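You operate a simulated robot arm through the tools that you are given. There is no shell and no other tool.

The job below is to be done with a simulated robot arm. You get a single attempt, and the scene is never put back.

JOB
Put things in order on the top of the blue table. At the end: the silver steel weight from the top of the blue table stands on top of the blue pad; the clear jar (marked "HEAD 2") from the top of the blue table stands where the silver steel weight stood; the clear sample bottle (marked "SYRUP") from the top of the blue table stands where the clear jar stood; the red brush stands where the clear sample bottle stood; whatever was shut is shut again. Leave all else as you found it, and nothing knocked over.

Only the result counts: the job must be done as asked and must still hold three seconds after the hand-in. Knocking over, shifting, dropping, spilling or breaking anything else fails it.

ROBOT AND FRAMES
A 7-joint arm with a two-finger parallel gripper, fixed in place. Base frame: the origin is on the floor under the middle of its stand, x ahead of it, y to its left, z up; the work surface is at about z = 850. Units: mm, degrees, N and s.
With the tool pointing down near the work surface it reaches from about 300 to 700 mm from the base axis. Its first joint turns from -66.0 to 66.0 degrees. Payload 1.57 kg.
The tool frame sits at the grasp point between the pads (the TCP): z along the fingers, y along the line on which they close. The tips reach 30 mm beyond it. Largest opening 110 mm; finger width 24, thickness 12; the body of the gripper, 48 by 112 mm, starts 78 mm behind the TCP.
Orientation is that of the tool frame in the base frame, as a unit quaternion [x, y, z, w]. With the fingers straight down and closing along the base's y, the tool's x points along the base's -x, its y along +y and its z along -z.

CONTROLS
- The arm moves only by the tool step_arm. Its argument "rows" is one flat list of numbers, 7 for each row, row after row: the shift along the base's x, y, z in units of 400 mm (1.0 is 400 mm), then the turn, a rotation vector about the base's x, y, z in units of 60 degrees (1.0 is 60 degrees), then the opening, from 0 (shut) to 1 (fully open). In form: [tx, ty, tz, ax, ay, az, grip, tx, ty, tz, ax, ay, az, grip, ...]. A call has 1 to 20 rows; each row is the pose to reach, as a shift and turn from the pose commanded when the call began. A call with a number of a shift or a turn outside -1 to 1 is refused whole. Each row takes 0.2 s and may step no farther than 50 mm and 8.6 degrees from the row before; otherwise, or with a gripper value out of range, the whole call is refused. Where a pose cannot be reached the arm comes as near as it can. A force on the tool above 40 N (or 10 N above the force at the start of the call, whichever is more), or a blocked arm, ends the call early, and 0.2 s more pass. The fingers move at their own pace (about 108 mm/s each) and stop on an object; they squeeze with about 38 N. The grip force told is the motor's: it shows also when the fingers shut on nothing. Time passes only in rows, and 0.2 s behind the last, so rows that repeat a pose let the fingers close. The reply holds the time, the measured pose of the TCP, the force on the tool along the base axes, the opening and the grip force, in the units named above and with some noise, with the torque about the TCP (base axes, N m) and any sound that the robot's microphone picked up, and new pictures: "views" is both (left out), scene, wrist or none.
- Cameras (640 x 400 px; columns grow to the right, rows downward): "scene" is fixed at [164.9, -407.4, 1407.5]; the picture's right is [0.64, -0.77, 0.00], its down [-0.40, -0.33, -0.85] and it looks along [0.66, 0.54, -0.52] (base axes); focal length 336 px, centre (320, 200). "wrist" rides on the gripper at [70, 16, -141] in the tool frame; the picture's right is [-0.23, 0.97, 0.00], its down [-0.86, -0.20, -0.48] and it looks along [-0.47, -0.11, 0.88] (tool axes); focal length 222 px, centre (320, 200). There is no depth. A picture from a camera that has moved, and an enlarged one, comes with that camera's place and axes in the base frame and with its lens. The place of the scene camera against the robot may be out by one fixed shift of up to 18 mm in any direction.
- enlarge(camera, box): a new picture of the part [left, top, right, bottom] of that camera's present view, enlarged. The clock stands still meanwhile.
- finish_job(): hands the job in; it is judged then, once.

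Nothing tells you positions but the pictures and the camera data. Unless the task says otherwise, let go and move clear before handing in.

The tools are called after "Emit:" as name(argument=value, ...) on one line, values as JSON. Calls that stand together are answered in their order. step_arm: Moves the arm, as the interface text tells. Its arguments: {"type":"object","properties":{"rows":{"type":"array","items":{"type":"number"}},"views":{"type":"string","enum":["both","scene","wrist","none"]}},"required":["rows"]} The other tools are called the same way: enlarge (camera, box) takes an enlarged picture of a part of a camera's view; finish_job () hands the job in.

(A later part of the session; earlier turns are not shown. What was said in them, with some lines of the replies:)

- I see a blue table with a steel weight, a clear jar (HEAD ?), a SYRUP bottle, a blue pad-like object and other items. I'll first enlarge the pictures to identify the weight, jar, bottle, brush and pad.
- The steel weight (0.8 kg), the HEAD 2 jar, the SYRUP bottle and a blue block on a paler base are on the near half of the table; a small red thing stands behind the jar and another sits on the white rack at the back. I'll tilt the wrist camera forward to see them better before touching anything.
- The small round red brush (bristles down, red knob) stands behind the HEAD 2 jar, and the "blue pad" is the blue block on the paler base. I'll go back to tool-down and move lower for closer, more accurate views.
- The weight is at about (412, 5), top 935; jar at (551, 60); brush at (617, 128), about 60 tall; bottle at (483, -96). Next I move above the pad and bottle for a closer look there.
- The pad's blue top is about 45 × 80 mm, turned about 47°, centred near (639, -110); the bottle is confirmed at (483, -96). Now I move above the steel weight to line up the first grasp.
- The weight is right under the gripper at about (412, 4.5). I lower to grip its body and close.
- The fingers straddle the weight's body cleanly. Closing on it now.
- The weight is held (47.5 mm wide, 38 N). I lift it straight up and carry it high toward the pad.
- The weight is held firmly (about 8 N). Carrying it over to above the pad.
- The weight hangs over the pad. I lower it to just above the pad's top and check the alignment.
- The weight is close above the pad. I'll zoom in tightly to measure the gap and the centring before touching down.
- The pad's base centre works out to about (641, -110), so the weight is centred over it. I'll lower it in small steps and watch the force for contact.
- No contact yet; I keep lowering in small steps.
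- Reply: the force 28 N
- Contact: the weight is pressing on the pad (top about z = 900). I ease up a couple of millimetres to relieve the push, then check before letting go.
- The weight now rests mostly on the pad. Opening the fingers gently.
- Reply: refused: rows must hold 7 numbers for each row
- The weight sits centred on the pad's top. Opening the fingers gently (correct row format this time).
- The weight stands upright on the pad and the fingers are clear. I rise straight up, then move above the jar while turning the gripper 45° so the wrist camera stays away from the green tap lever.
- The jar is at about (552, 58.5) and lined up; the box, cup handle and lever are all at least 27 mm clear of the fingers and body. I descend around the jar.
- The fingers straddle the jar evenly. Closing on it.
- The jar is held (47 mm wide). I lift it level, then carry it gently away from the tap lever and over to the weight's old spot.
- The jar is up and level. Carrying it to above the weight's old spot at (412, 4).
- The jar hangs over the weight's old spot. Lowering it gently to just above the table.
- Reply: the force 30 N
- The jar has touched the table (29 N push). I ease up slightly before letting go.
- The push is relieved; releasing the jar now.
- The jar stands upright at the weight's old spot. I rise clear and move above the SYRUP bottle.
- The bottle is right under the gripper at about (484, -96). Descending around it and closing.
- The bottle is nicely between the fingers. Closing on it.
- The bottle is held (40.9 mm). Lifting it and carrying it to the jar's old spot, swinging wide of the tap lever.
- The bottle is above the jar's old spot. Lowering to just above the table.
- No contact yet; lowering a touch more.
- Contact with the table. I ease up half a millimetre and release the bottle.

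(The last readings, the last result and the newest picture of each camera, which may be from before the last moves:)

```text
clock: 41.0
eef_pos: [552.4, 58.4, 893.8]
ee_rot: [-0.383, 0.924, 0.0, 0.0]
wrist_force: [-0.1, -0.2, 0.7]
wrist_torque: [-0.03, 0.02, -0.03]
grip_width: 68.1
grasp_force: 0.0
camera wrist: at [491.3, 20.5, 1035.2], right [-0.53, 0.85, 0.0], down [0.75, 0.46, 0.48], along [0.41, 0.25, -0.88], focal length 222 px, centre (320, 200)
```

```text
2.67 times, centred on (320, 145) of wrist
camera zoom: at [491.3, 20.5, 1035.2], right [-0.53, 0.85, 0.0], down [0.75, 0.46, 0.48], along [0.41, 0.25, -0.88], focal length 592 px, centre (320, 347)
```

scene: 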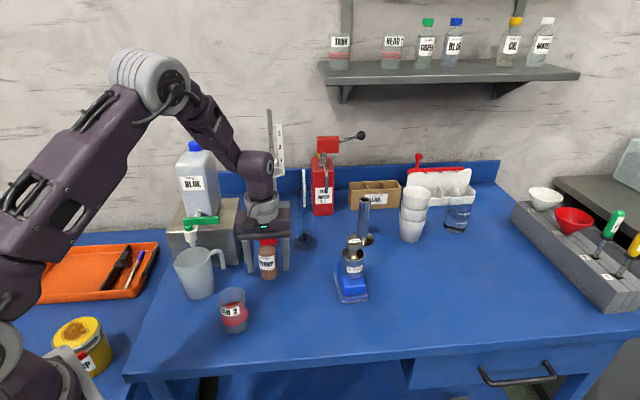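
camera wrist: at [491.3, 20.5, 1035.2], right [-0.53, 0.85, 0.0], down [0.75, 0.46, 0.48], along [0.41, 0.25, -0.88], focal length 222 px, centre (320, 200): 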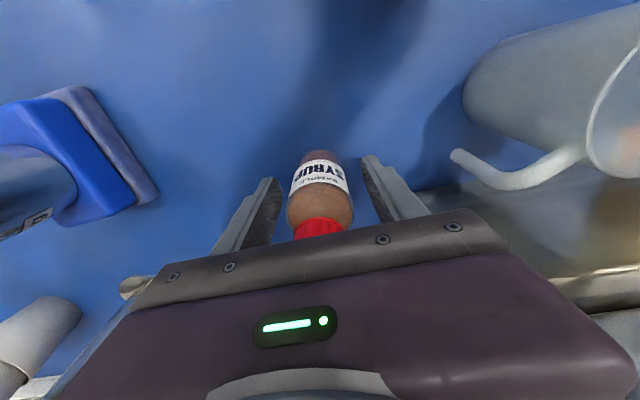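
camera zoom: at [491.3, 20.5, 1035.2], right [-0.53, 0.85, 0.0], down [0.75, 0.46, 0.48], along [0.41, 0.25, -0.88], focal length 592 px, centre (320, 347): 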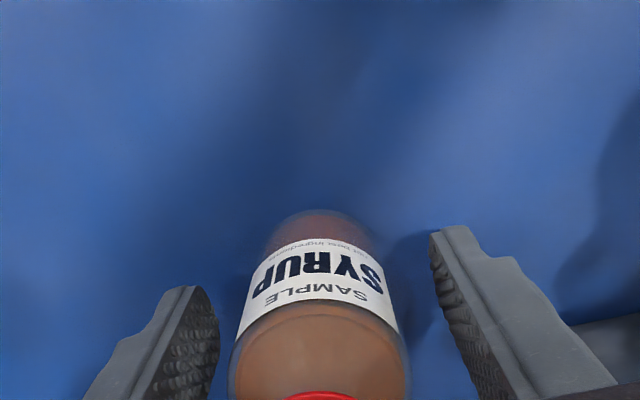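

The bottle stands in the jar's old spot. I rise straight up and then turn the gripper in place (above everything) so that it can later fit between the box and the measuring cylinder at the brush.

Emit:
step_arm(rows=[0, 0, 0.03, 0, 0, 0, 0.62, 0, 0, 0.12, 0, 0, 0, 0.62, 0, 0, 0.24, 0, 0, 0, 0.62, 0, 0, 0.36, 0, 0, 0, 0.62, 0, 0, 0.45, 0, 0, 0, 0.62, 0, 0, 0.45, 0, 0, -0.125, 0.62, 0, 0, 0.45, 0, 0, -0.25, 0.62, 0, 0, 0.45, 0, 0, -0.375, 0.62, 0, 0, 0.45, 0, 0, -0.5, 0.62, 0, 0, 0.45, 0, 0, -0.625, 0.62, 0, 0, 0.45, 0, 0, -0.75, 0.62, 0, 0, 0.45, 0, 0, -0.875, 0.62, 0, 0, 0.45, 0, 0, -1, 0.62, 0, 0, 0.45, 0, 0, -1, 0.62], views="both")

Emit:
enlarge(camera="wrist", box=[230, 70, 410, 220])

Emit:
enlarge(camera="scene", box=[180, 180, 340, 300])

```text
clock: 44.0
eef_pos: [552.4, 58.8, 1073.6]
ee_rot: [0.132, 0.991, 0.0, 0.0]
wrist_force: [-1.4, -0.1, 0.8]
wrist_torque: [0.0, -0.01, -0.02]
grip_width: 68.3
grasp_force: 0.0
camera wrist: at [488.5, 92.0, 1214.9], right [0.47, 0.88, 0.0], down [0.77, -0.42, 0.48], along [0.42, -0.23, -0.88], focal length 222 px, centre (320, 200)
```

scene: 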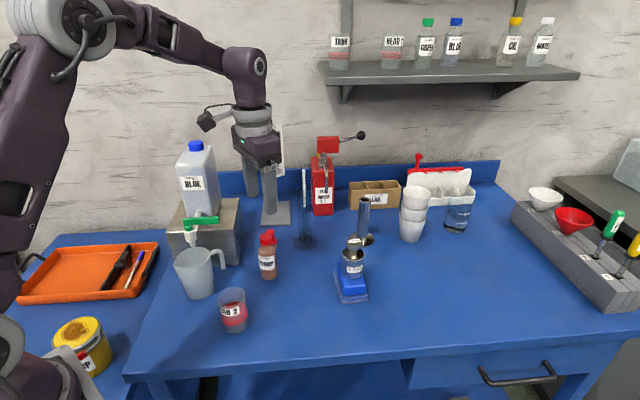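
wrist: 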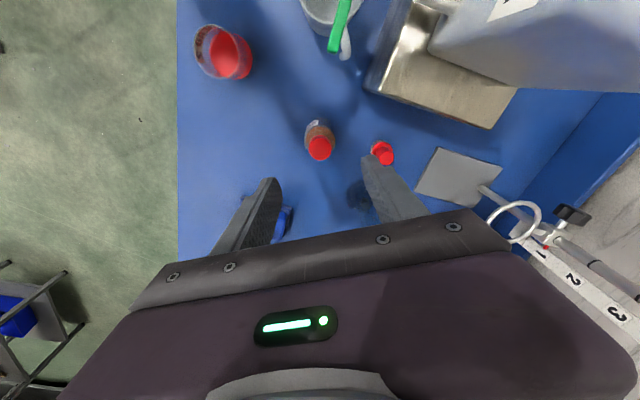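

```text
2.67 times, centred on (320, 145) of wrist
camera zoom: at [488.5, 92.0, 1214.9], right [0.47, 0.88, 0.0], down [0.77, -0.42, 0.48], along [0.42, -0.23, -0.88], focal length 592 px, centre (320, 347)
```

zoom: 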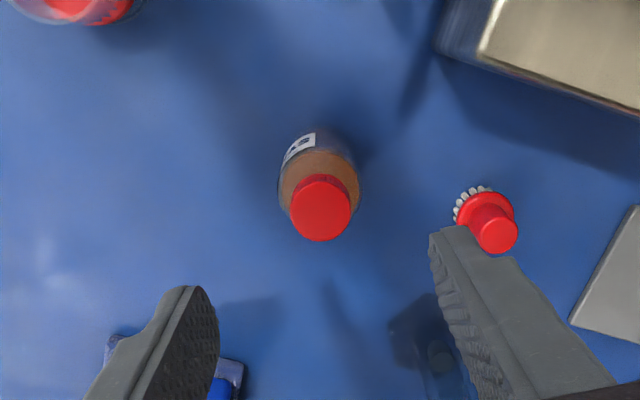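

```text
3.33 times, centred on (260, 240) of scene
camera zoom: at [164.9, -407.4, 1407.5], right [0.64, -0.77, 0.0], down [-0.4, -0.33, -0.85], along [0.66, 0.54, -0.52], focal length 1121 px, centre (520, 67)
```

zoom: 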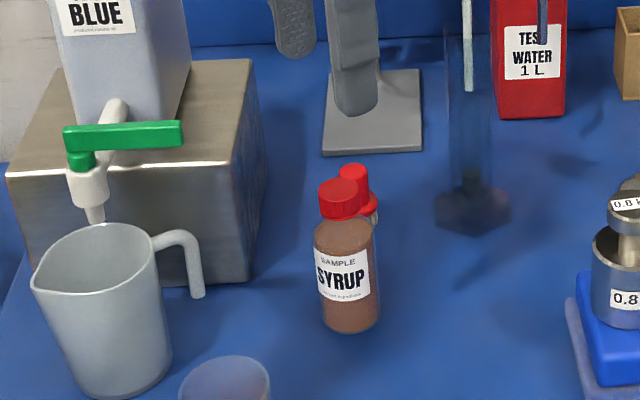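

The brush is at about (624, 131). I finish the turn to -45° in place and then move over the brush.

Emit:
step_arm(rows=[0, 0, 0, 0, 0, -0.125, 0.5, 0, 0, 0, 0, 0, -0.25, 0.5, 0, 0, 0, 0, 0, -0.375, 0.5, 0, 0, 0, 0, 0, -0.5, 0.5, 0.045, 0.045, 0, 0, 0, -0.5, 0.5, 0.09, 0.09, 0, 0, 0, -0.5, 0.5, 0.135, 0.135, 0, 0, 0, -0.5, 0.5, 0.18, 0.1815, 0, 0, 0, -0.5, 0.5, 0.18, 0.1815, 0, 0, 0, -0.5, 0.5, 0.18, 0.1815, 0, 0, 0, -0.5, 0.5], views="both")

Emit:
enlarge(camera="wrist", box=[230, 70, 410, 220])

Emit:
enlarge(camera="scene", box=[180, 140, 340, 300])

```text
clock: 46.2
eef_pos: [623.6, 130.4, 1072.3]
ee_rot: [0.383, 0.924, 0.0, -0.001]
wrist_force: [0.0, 0.6, -0.2]
wrist_torque: [-0.02, 0.01, 0.03]
grip_width: 54.9
grasp_force: 0.1
camera wrist: at [586.5, 191.6, 1214.3], right [0.85, 0.53, 0.0], down [0.46, -0.75, 0.48], along [0.25, -0.41, -0.88], focal length 222 px, centre (320, 200)
```

scene: 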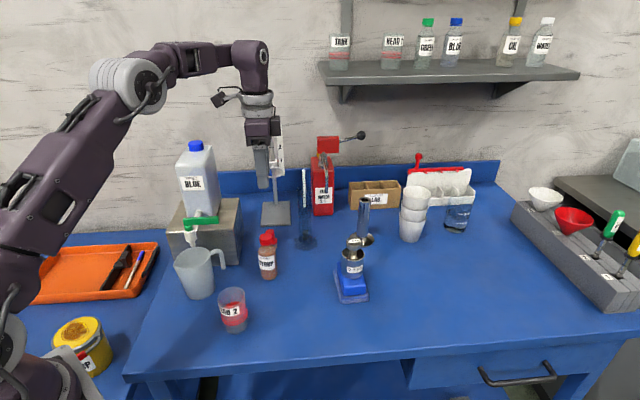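
wrist: 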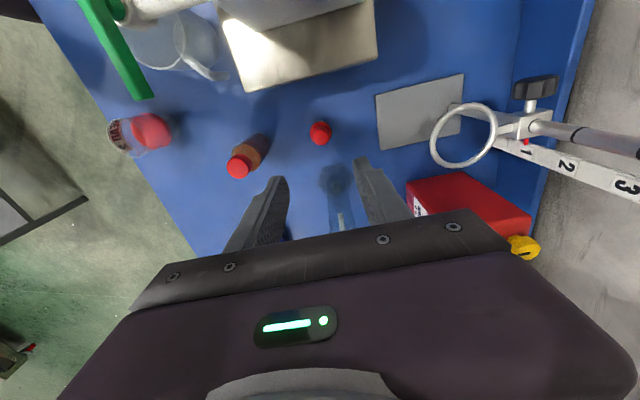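

```text
2.67 times, centred on (320, 145) of wrist
camera zoom: at [586.5, 191.6, 1214.3], right [0.85, 0.53, 0.0], down [0.46, -0.75, 0.48], along [0.25, -0.41, -0.88], focal length 592 px, centre (320, 347)
```

zoom: 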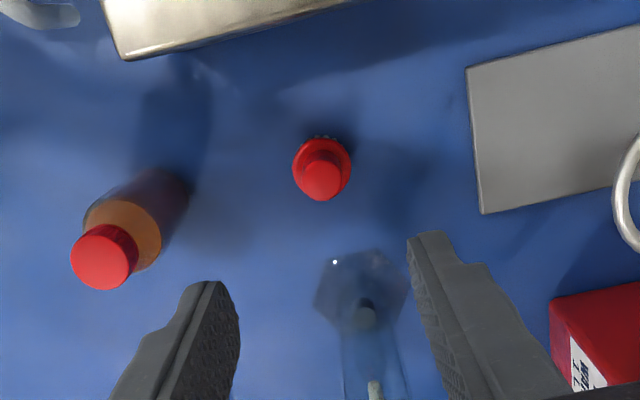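

```text
2.50 times, centred on (260, 220) of scene
camera zoom: at [164.9, -407.4, 1407.5], right [0.64, -0.77, 0.0], down [-0.4, -0.33, -0.85], along [0.66, 0.54, -0.52], focal length 840 px, centre (470, 150)
```

zoom: 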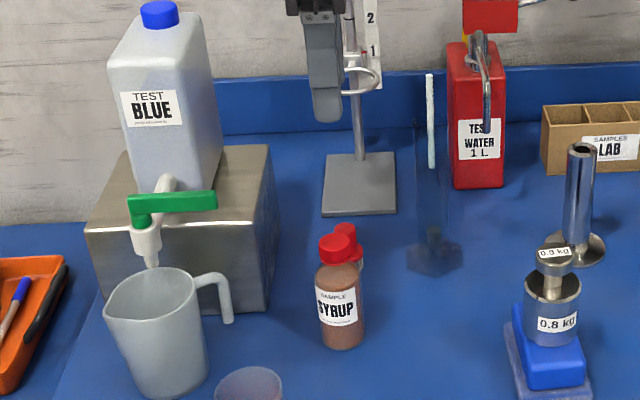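

The brush is directly below. There is room on all sides (box, jug, cylinder and ring stand all clear by 28 mm or more), so I go down partway and check.

Emit:
step_arm(rows=[0, 0.0035, -0.08, 0, 0, 0, 0.5, 0, 0.0035, -0.17, 0, 0, 0, 0.5, 0, 0.0035, -0.25, 0, 0, 0, 0.5, 0, 0.0035, -0.3, 0, 0, 0, 0.5, 0, 0.0035, -0.3, 0, 0, 0, 0.5], views="both")

Emit:
enlarge(camera="wrist", box=[230, 70, 410, 220])

Emit:
enlarge(camera="scene", box=[180, 140, 340, 300])

```text
clock: 47.4
eef_pos: [623.3, 132.1, 952.3]
ee_rot: [0.383, 0.924, 0.0, 0.0]
wrist_force: [0.5, 0.0, 0.5]
wrist_torque: [0.02, 0.03, -0.01]
grip_width: 55.3
grasp_force: 0.1
camera wrist: at [585.9, 192.8, 1093.6], right [0.85, 0.53, 0.0], down [0.46, -0.75, 0.48], along [0.25, -0.41, -0.88], focal length 222 px, centre (320, 200)
```

scene: 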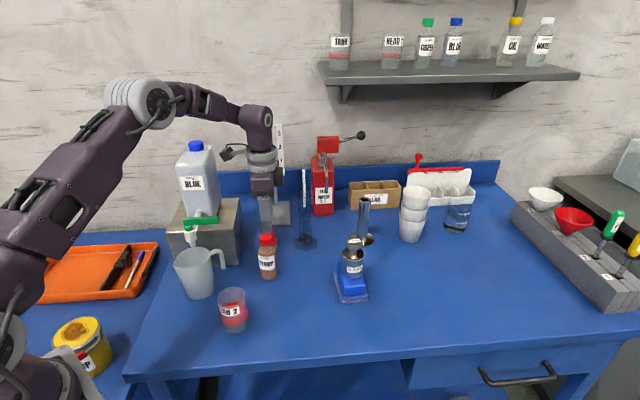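
wrist: 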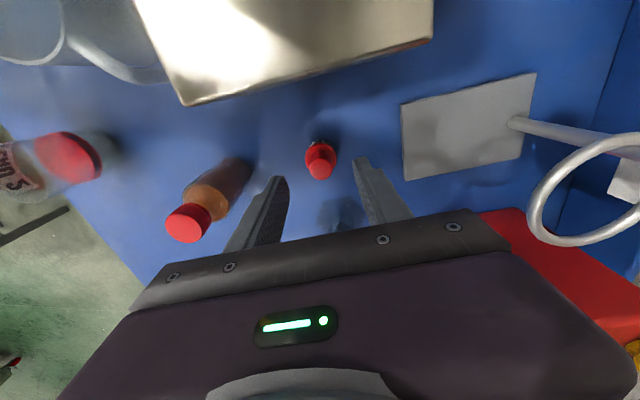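

```text
2.67 times, centred on (320, 145) of wrist
camera zoom: at [585.9, 192.8, 1093.6], right [0.85, 0.53, 0.0], down [0.46, -0.75, 0.48], along [0.25, -0.41, -0.88], focal length 592 px, centre (320, 347)
```

zoom: 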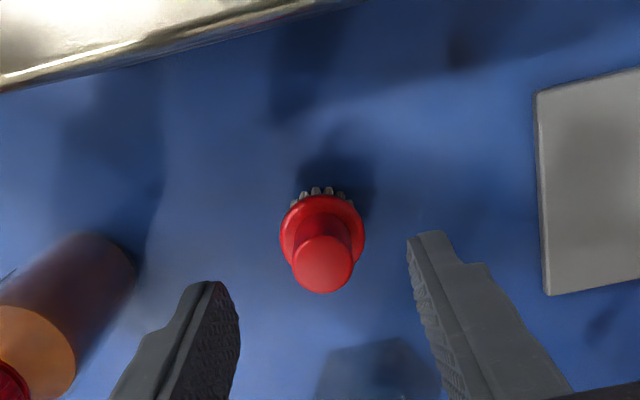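

```text
2.50 times, centred on (260, 220) of scene
camera zoom: at [164.9, -407.4, 1407.5], right [0.64, -0.77, 0.0], down [-0.4, -0.33, -0.85], along [0.66, 0.54, -0.52], focal length 840 px, centre (470, 150)
```

zoom: 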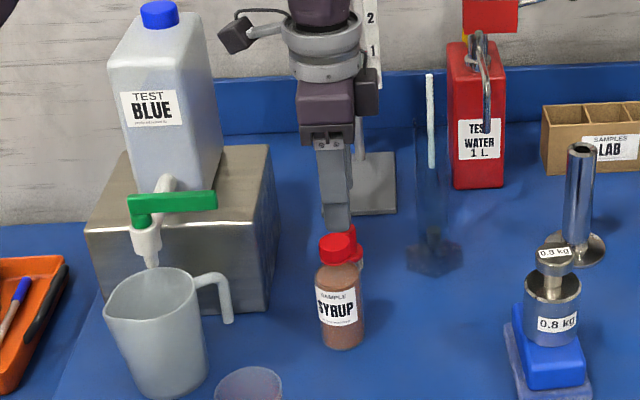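

The brush sits centred between the fingers. I go down so the pads wrap the knob just above its flange, then close.

Emit:
step_arm(rows=[0.0015, 0.001, -0.06, 0, 0, 0, 0.5, 0.0015, 0.001, -0.105, 0, 0, 0, 0.5, 0.0015, 0.001, -0.121, 0, 0, 0, 0.5, 0.0015, 0.001, -0.121, 0, 0, 0, 0.5], views="both")

Emit:
enlarge(camera="wrist", box=[250, 100, 390, 220])

Emit:
enlarge(camera="scene", box=[220, 180, 320, 290])

```text
clock: 48.4
eef_pos: [623.8, 132.6, 906.2]
ee_rot: [0.383, 0.924, 0.0, 0.0]
wrist_force: [-0.3, -0.2, -0.3]
wrist_torque: [0.05, -0.01, -0.01]
grip_width: 55.2
grasp_force: 0.0
camera wrist: at [586.4, 193.6, 1047.0], right [0.85, 0.53, 0.0], down [0.46, -0.75, 0.48], along [0.25, -0.41, -0.88], focal length 222 px, centre (320, 200)
```

scene: 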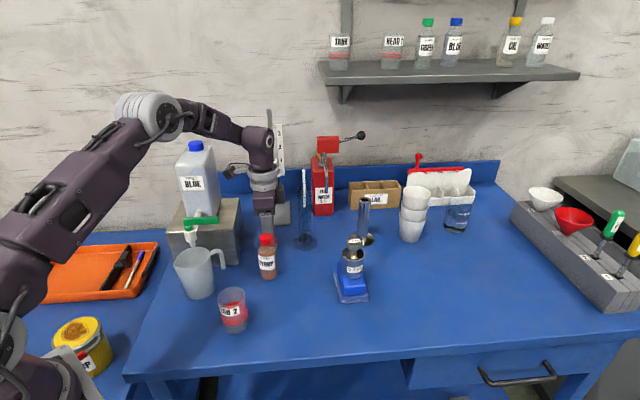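
wrist: 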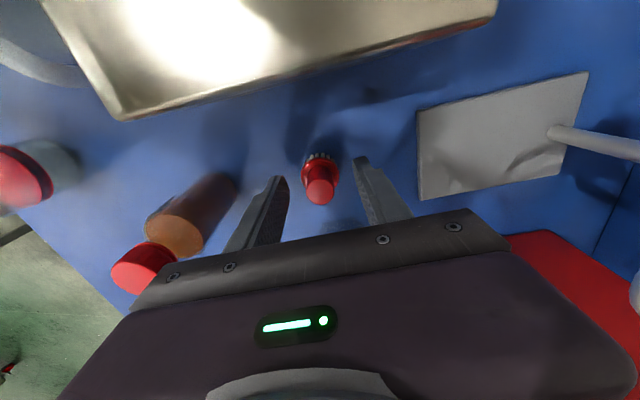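

```text
3.33 times, centred on (320, 160) of wrist
camera zoom: at [586.4, 193.6, 1047.0], right [0.85, 0.53, 0.0], down [0.46, -0.75, 0.48], along [0.25, -0.41, -0.88], focal length 740 px, centre (320, 333)
```

zoom: 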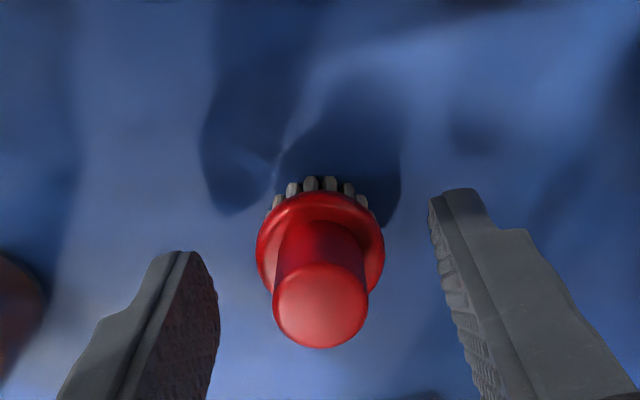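

```text
3.64 times, centred on (270, 235) of scene
camera zoom: at [164.9, -407.4, 1407.5], right [0.64, -0.77, 0.0], down [-0.4, -0.33, -0.85], along [0.66, 0.54, -0.52], focal length 1223 px, centre (502, 73)
```

zoom: 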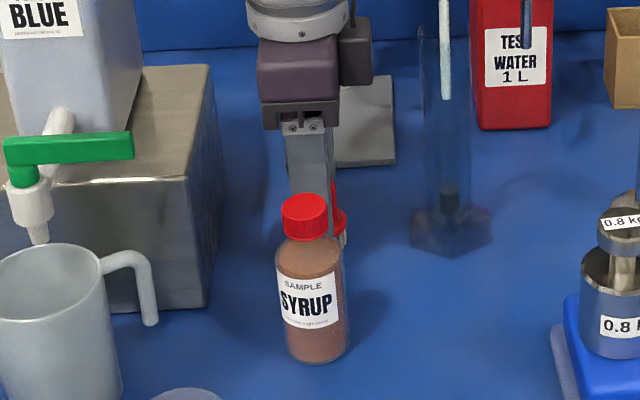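

The knob is centred between the pads. Closing on it.

Emit:
step_arm(rows=[0, 0, 0, 0, 0, 0, 0.3, 0, 0, 0, 0, 0, 0, 0.08, 0, 0, 0, 0, 0, 0, 0.08, 0, 0, 0, 0, 0, 0, 0.08], views="wrist")

Emit:
enlarge(camera="wrist", box=[250, 100, 390, 220])

```text
clock: 49.4
eef_pos: [624.2, 131.3, 906.2]
ee_rot: [0.383, 0.924, 0.0, 0.0]
wrist_force: [0.8, -0.4, -1.0]
wrist_torque: [0.01, 0.0, 0.02]
grip_width: 20.3
grasp_force: 34.3
camera wrist: at [586.4, 193.6, 1047.2], right [0.85, 0.53, 0.0], down [0.46, -0.75, 0.48], along [0.25, -0.41, -0.88], focal length 222 px, centre (320, 200)
```

wrist: 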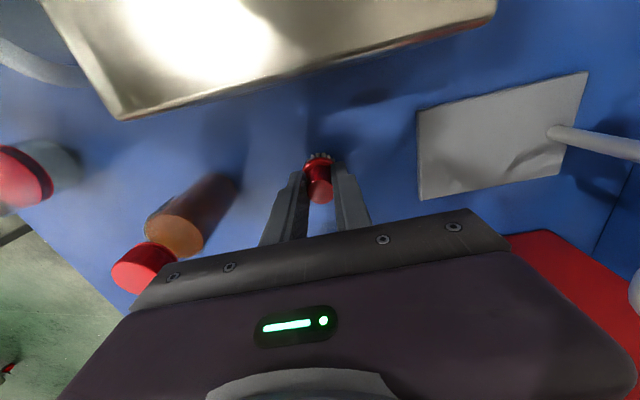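

```text
3.33 times, centred on (320, 160) of wrist
camera zoom: at [586.4, 193.6, 1047.2], right [0.85, 0.53, 0.0], down [0.46, -0.75, 0.48], along [0.25, -0.41, -0.88], focal length 740 px, centre (320, 333)
```

zoom: 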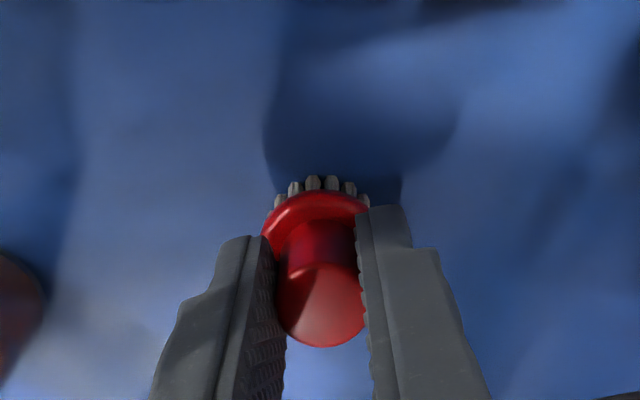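

The brush knob is held (20 mm). Lifting it straight up, clear of the box and cylinder.

Emit:
step_arm(rows=[0, 0, 0.015, 0, 0, 0, 0.08, 0, 0, 0.07, 0, 0, 0, 0.08, 0, 0, 0.15, 0, 0, 0, 0.08, 0, 0, 0.24, 0, 0, 0, 0.08, 0, 0, 0.33, 0, 0, 0, 0.08, 0, 0, 0.4, 0, 0, 0, 0.08, 0, 0, 0.4, 0, 0, 0, 0.08], views="both")

Emit:
enlarge(camera="wrist", box=[250, 100, 390, 220])

```text
clock: 51.0
eef_pos: [624.2, 132.5, 1066.8]
ee_rot: [0.383, 0.924, 0.0, -0.001]
wrist_force: [0.4, 0.3, -0.5]
wrist_torque: [-0.01, -0.01, 0.01]
grip_width: 20.2
grasp_force: 33.8
camera wrist: at [586.7, 193.3, 1206.8], right [0.85, 0.53, 0.0], down [0.46, -0.75, 0.48], along [0.25, -0.41, -0.88], focal length 222 px, centre (320, 200)
```

scene: 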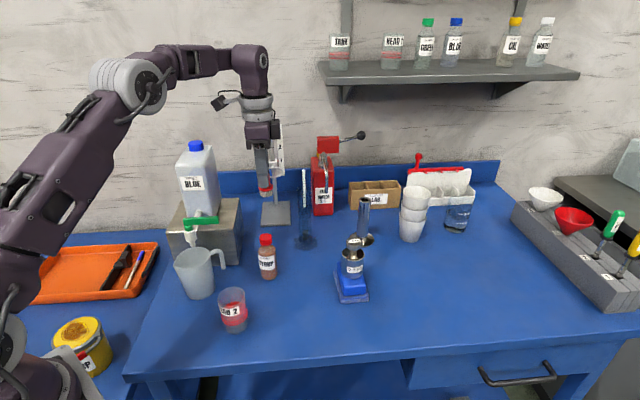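
wrist: 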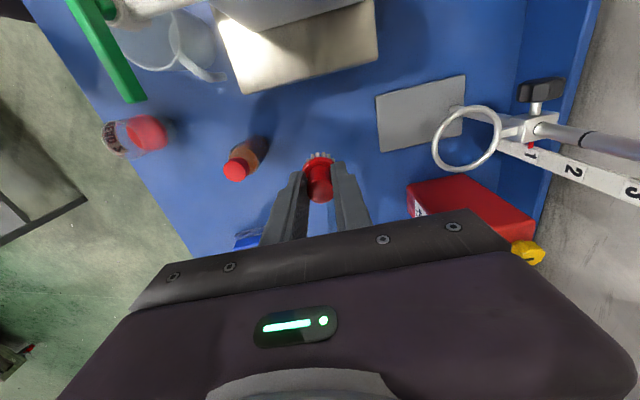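

```text
3.33 times, centred on (320, 160) of wrist
camera zoom: at [586.7, 193.3, 1206.8], right [0.85, 0.53, 0.0], down [0.46, -0.75, 0.48], along [0.25, -0.41, -0.88], focal length 740 px, centre (320, 333)
```

zoom: 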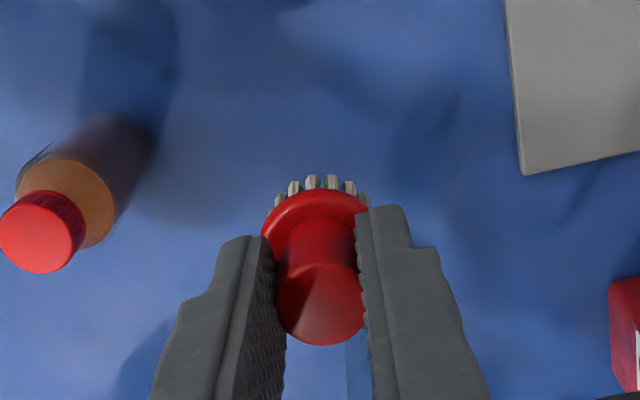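

The brush is held securely. Carrying it high over to the bottle's old spot at (484, -96).

Emit:
step_arm(rows=[-0.03, -0.05, 0, 0, 0, 0, 0.08, -0.075, -0.122, 0, 0, 0, 0, 0.08, -0.125, -0.204, 0, 0, 0, 0, 0.08, -0.175, -0.286, 0, 0, 0, 0, 0.08, -0.225, -0.367, 0, 0, 0, 0, 0.08, -0.275, -0.449, 0, 0, 0, 0, 0.08, -0.32, -0.522, 0, 0, 0, 0, 0.08, -0.351, -0.5725, 0, 0, 0, 0, 0.08, -0.351, -0.5725, 0, 0, 0, 0, 0.08, -0.351, -0.5725, 0, 0, 0, 0, 0.08], views="both")

Emit:
enlarge(camera="scene", box=[200, 180, 380, 350])

```text
clock: 53.2
eef_pos: [484.9, -97.2, 1068.5]
ee_rot: [0.383, 0.924, 0.0, 0.0]
wrist_force: [0.1, 0.3, 0.6]
wrist_torque: [0.0, -0.03, 0.01]
grip_width: 20.5
grasp_force: 34.0
camera wrist: at [447.4, -35.9, 1208.9], right [0.85, 0.53, 0.0], down [0.46, -0.75, 0.48], along [0.25, -0.41, -0.88], focal length 222 px, centre (320, 200)
```

scene: 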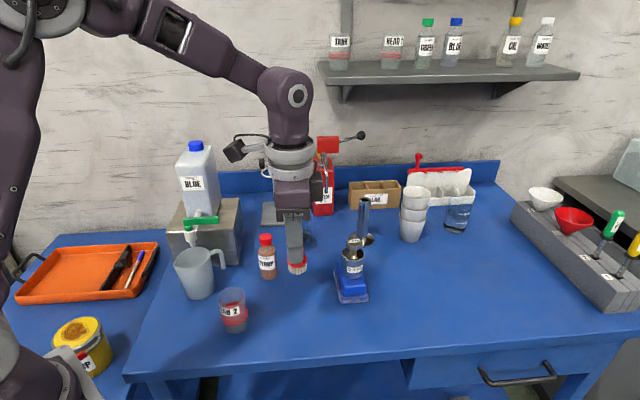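
wrist: 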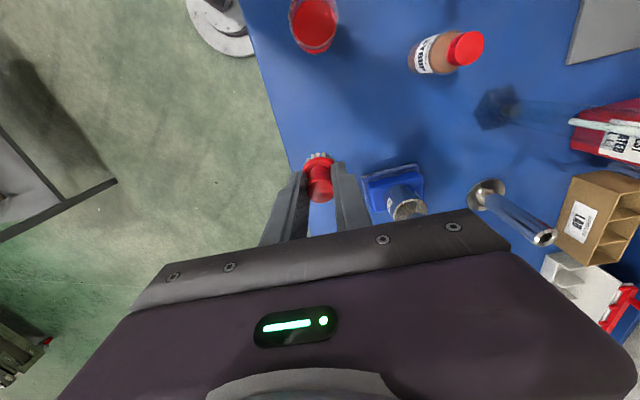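

```text
2.35 times, centred on (290, 265) of scene
camera zoom: at [164.9, -407.4, 1407.5], right [0.64, -0.77, 0.0], down [-0.4, -0.33, -0.85], along [0.66, 0.54, -0.52], focal length 791 px, centre (391, 47)
```

zoom: 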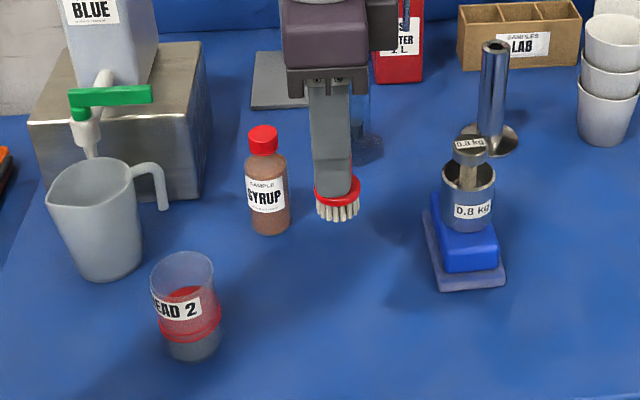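

The brush is above the bottle's old spot. Lowering to just above the table.

Emit:
step_arm(rows=[0, 0, -0.06, 0, 0, 0, 0.08, 0, 0, -0.14, 0, 0, 0, 0.08, 0, 0, -0.22, 0, 0, 0, 0.08, 0, 0, -0.3, 0, 0, 0, 0.08, 0, 0, -0.36, 0, 0, 0, 0.08, 0, 0, -0.391, 0, 0, 0, 0.08, 0, 0, -0.391, 0, 0, 0, 0.08], views="both")

Emit:
enlarge(camera="scene", box=[250, 260, 350, 350])

```text
clock: 54.8
eef_pos: [483.5, -96.1, 910.2]
ee_rot: [0.383, 0.924, 0.0, -0.001]
wrist_force: [0.2, 0.0, -0.5]
wrist_torque: [-0.03, 0.03, 0.02]
grip_width: 20.3
grasp_force: 33.8
camera wrist: at [445.9, -34.8, 1050.8], right [0.85, 0.53, 0.0], down [0.46, -0.75, 0.48], along [0.25, -0.41, -0.88], focal length 222 px, centre (320, 200)
```

scene: 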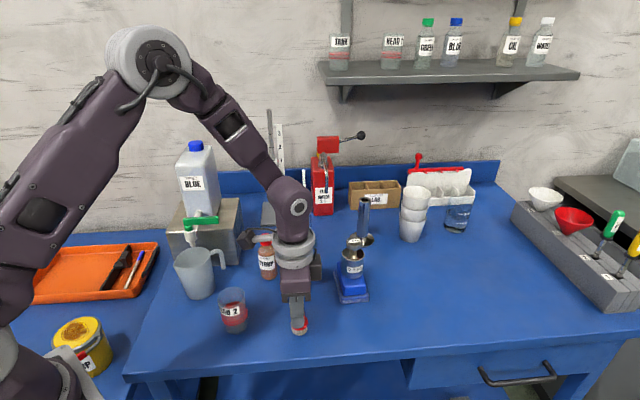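
wrist: 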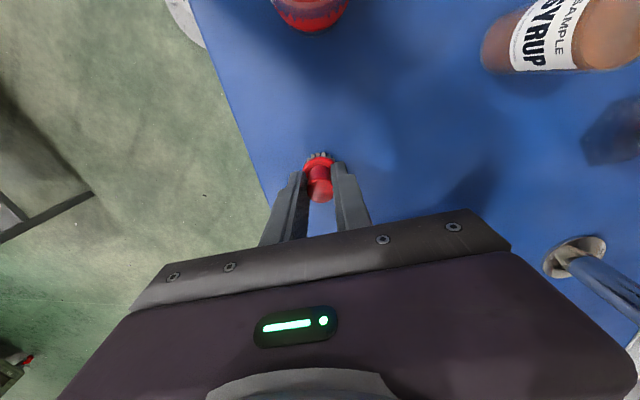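

```text
4.44 times, centred on (300, 305) of scene
camera zoom: at [164.9, -407.4, 1407.5], right [0.64, -0.77, 0.0], down [-0.4, -0.33, -0.85], along [0.66, 0.54, -0.52], focal length 1494 px, centre (409, -267)
```

zoom: 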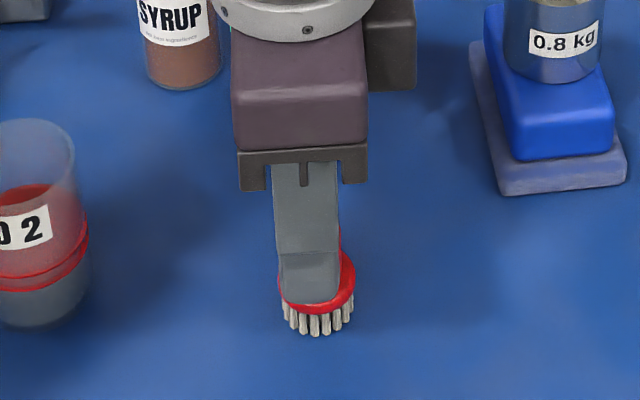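

No contact yet; a few millimetres more in small steps.

Emit:
step_arm(rows=[0, 0, -0.004, 0, 0, 0, 0.08, 0, 0, -0.005, 0, 0, 0, 0.08, 0, 0, -0.005, 0, 0, 0, 0.08], views="none")

```text
clock: 55.6
eef_pos: [483.0, -95.7, 908.1]
ee_rot: [0.383, 0.924, 0.0, 0.001]
wrist_force: [-1.4, -0.6, 5.4]
wrist_torque: [0.0, 0.07, -0.02]
grip_width: 20.3
grasp_force: 33.5
```

Light contact (about 5 N). Releasing the brush gently.

Emit:
step_arm(rows=[0, 0, 0, 0, 0, 0, 0.19, 0, 0, 0, 0, 0, 0, 0.22, 0, 0, 0, 0, 0, 0, 0.3, 0, 0, 0, 0, 0, 0, 0.45, 0, 0, 0, 0, 0, 0, 0.45], views="both")

Emit:
enlarge(camera="scene", box=[250, 260, 350, 350])

Emit:
enlarge(camera="wrist", box=[250, 100, 390, 220])

```text
clock: 56.8
eef_pos: [483.5, -95.5, 909.6]
ee_rot: [0.383, 0.924, 0.0, 0.0]
wrist_force: [-0.2, -0.3, -0.5]
wrist_torque: [-0.01, 0.0, 0.01]
grip_width: 49.3
grasp_force: 0.1
camera wrist: at [446.0, -35.0, 1048.8], right [0.85, 0.53, 0.0], down [0.46, -0.75, 0.48], along [0.25, -0.41, -0.88], focal length 222 px, centre (320, 200)
```

scene: 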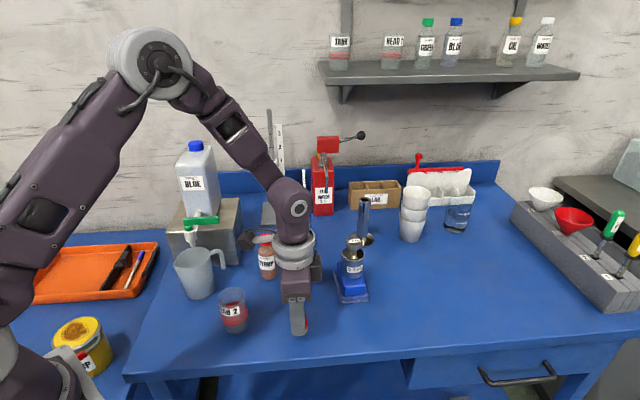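
wrist: 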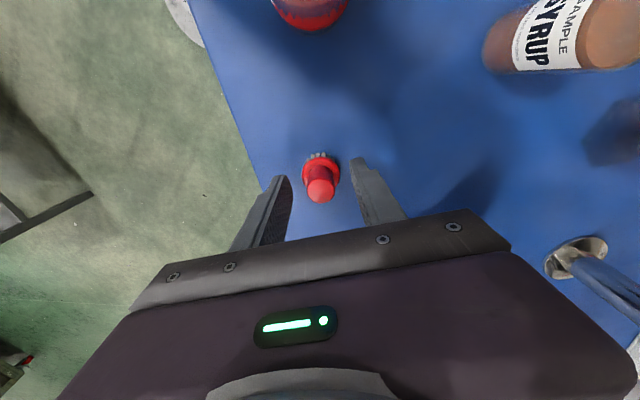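

```text
4.44 times, centred on (300, 305) of scene
camera zoom: at [164.9, -407.4, 1407.5], right [0.64, -0.77, 0.0], down [-0.4, -0.33, -0.85], along [0.66, 0.54, -0.52], focal length 1494 px, centre (409, -267)
```

zoom: 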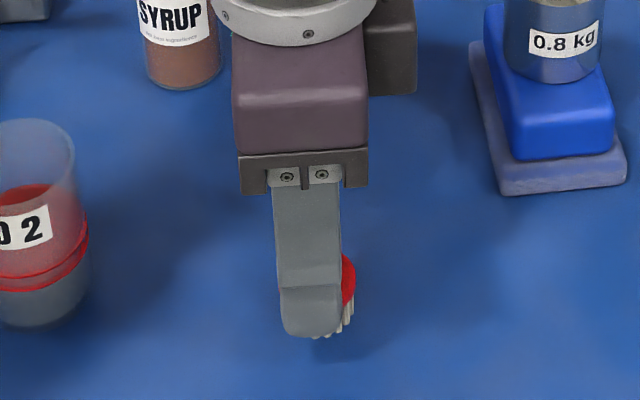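

```text
3.33 times, centred on (320, 160) of wrist
camera zoom: at [446.0, -35.0, 1048.8], right [0.85, 0.53, 0.0], down [0.46, -0.75, 0.48], along [0.25, -0.41, -0.88], focal length 740 px, centre (320, 333)
```

zoom: 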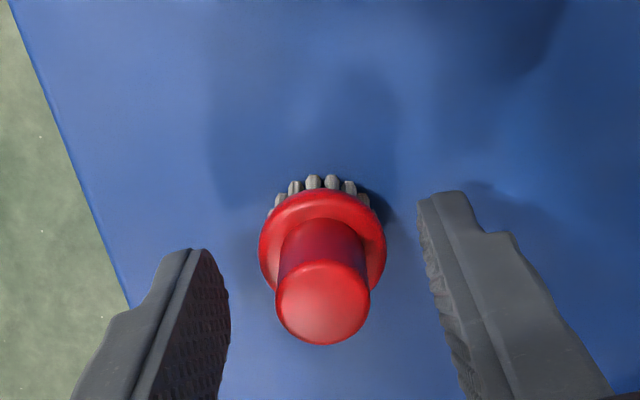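

The brush stands on its bristles and the fingers are clear of it. I rise straight up, then back away to a clear, high position and inspect everything.

Emit:
step_arm(rows=[0, 0, 0.03, 0, 0, 0, 0.45, 0, 0, 0.1, 0, 0, 0, 0.45, 0, 0, 0.2, 0, 0, 0, 0.45, 0, 0, 0.3, 0, 0, 0, 0.45, 0, 0, 0.4, 0, 0, 0, 0.45, 0, 0, 0.5, 0, 0, 0, 0.45, -0.05, 0.05, 0.6, 0, 0, 0, 0.45, -0.1, 0.1, 0.68, 0, 0, 0, 0.45, -0.17, 0.17, 0.72, 0, 0, 0, 0.45, -0.22, 0.25, 0.75, 0, 0, 0, 0.45, -0.22, 0.3, 0.75, 0, 0, 0, 0.45, -0.22, 0.3, 0.75, 0, 0, 0, 0.45], views="both")

Emit:
enlarge(camera="scene", box=[160, 220, 400, 370])

Emit:
enlarge(camera="scene", box=[325, 225, 385, 310])

Emit:
enlarge(camera="wrist", box=[200, 20, 440, 220])

```text
clock: 59.4
eef_pos: [395.5, 23.7, 1206.6]
ee_rot: [0.382, 0.924, -0.001, 0.0]
wrist_force: [0.1, -0.3, 0.0]
wrist_torque: [0.0, -0.01, -0.02]
grip_width: 49.5
grasp_force: 0.1
camera wrist: at [357.7, 84.3, 1347.5], right [0.85, 0.53, 0.0], down [0.46, -0.75, 0.48], along [0.25, -0.41, -0.88], focal length 222 px, centre (320, 200)
```

scene: 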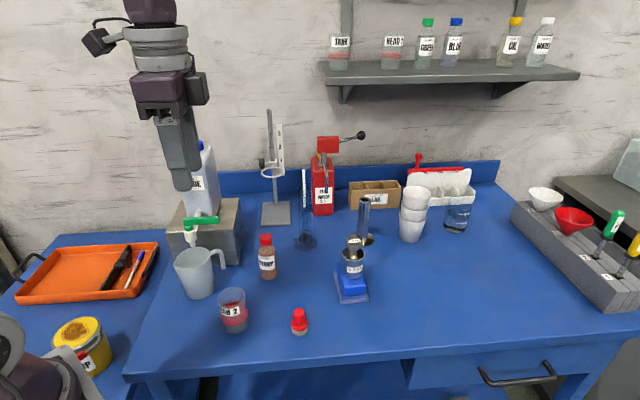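
wrist: 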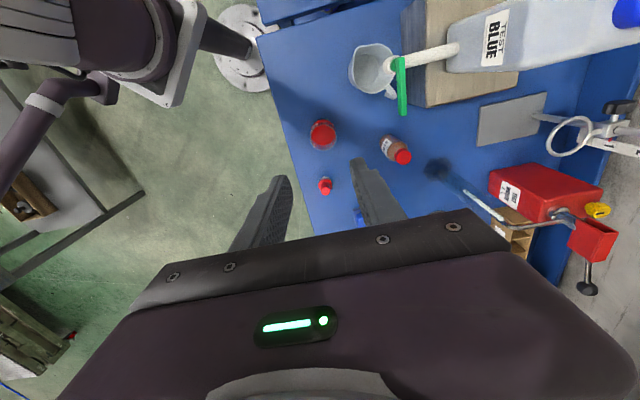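

```text
2.67 times, centred on (280, 295) of scene
camera zoom: at [164.9, -407.4, 1407.5], right [0.64, -0.77, 0.0], down [-0.4, -0.33, -0.85], along [0.66, 0.54, -0.52], focal length 897 px, centre (427, -53)
```

zoom: 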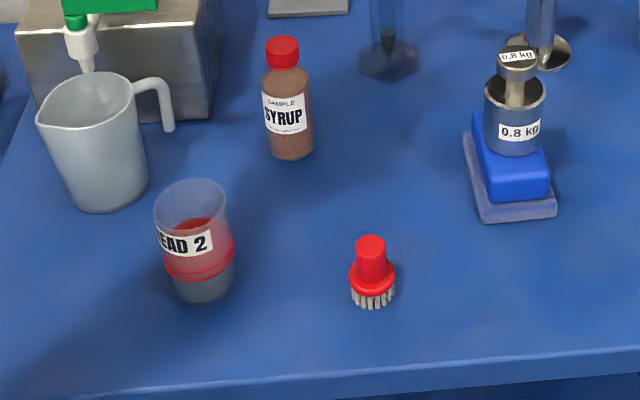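

```text
4.71 times, centred on (355, 268) of scene
camera zoom: at [164.9, -407.4, 1407.5], right [0.64, -0.77, 0.0], down [-0.4, -0.33, -0.85], along [0.66, 0.54, -0.52], focal length 1582 px, centre (155, -118)
```

zoom: 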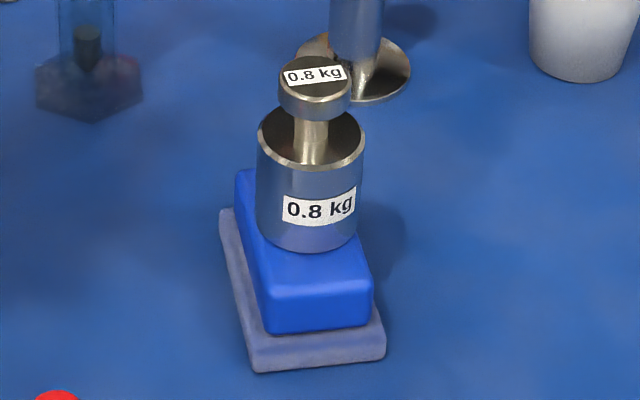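

```text
2.00 times, centred on (320, 120) of wrist
camera zoom: at [357.7, 84.3, 1347.5], right [0.85, 0.53, 0.0], down [0.46, -0.75, 0.48], along [0.25, -0.41, -0.88], focal length 444 px, centre (320, 360)
```

zoom: 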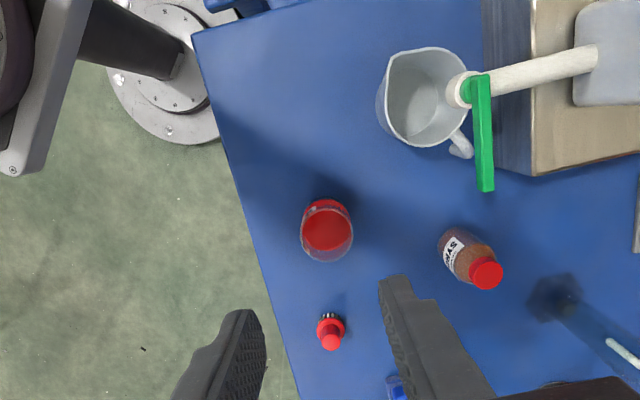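

The scene now shows the weight upright on the blue pad, the HEAD 2 jar where the weight stood, and the SYRUP bottle, still capped, where the jar stood. The brush stands on its bristles where the bottle stood. Nothing else has moved, I opened nothing, and the arm is clear, so I hand the job in.

Emit:
finish_job()

```text
The job is handed in.
```

The job is handed in. These are the four objects as they stood in the final pictures:

- **Weight:** the silver steel weight stands upright on top of the blue pad.
- **Jar:** the HEAD 2 jar stands where the weight stood.
- **Bottle:** the SYRUP bottle stands where the jar stood, with its cap still on.
- **Brush:** the red brush stands on its bristles where the bottle stood. By my measurement from the pictures it is about 4 mm off the bottle's exact spot.

Nothing needed opening, so there was nothing to shut again. In the final pictures the pad and cup had not moved and nothing was knocked over. The arm let go and moved high and clear before I handed in. No score came back with the hand-in.
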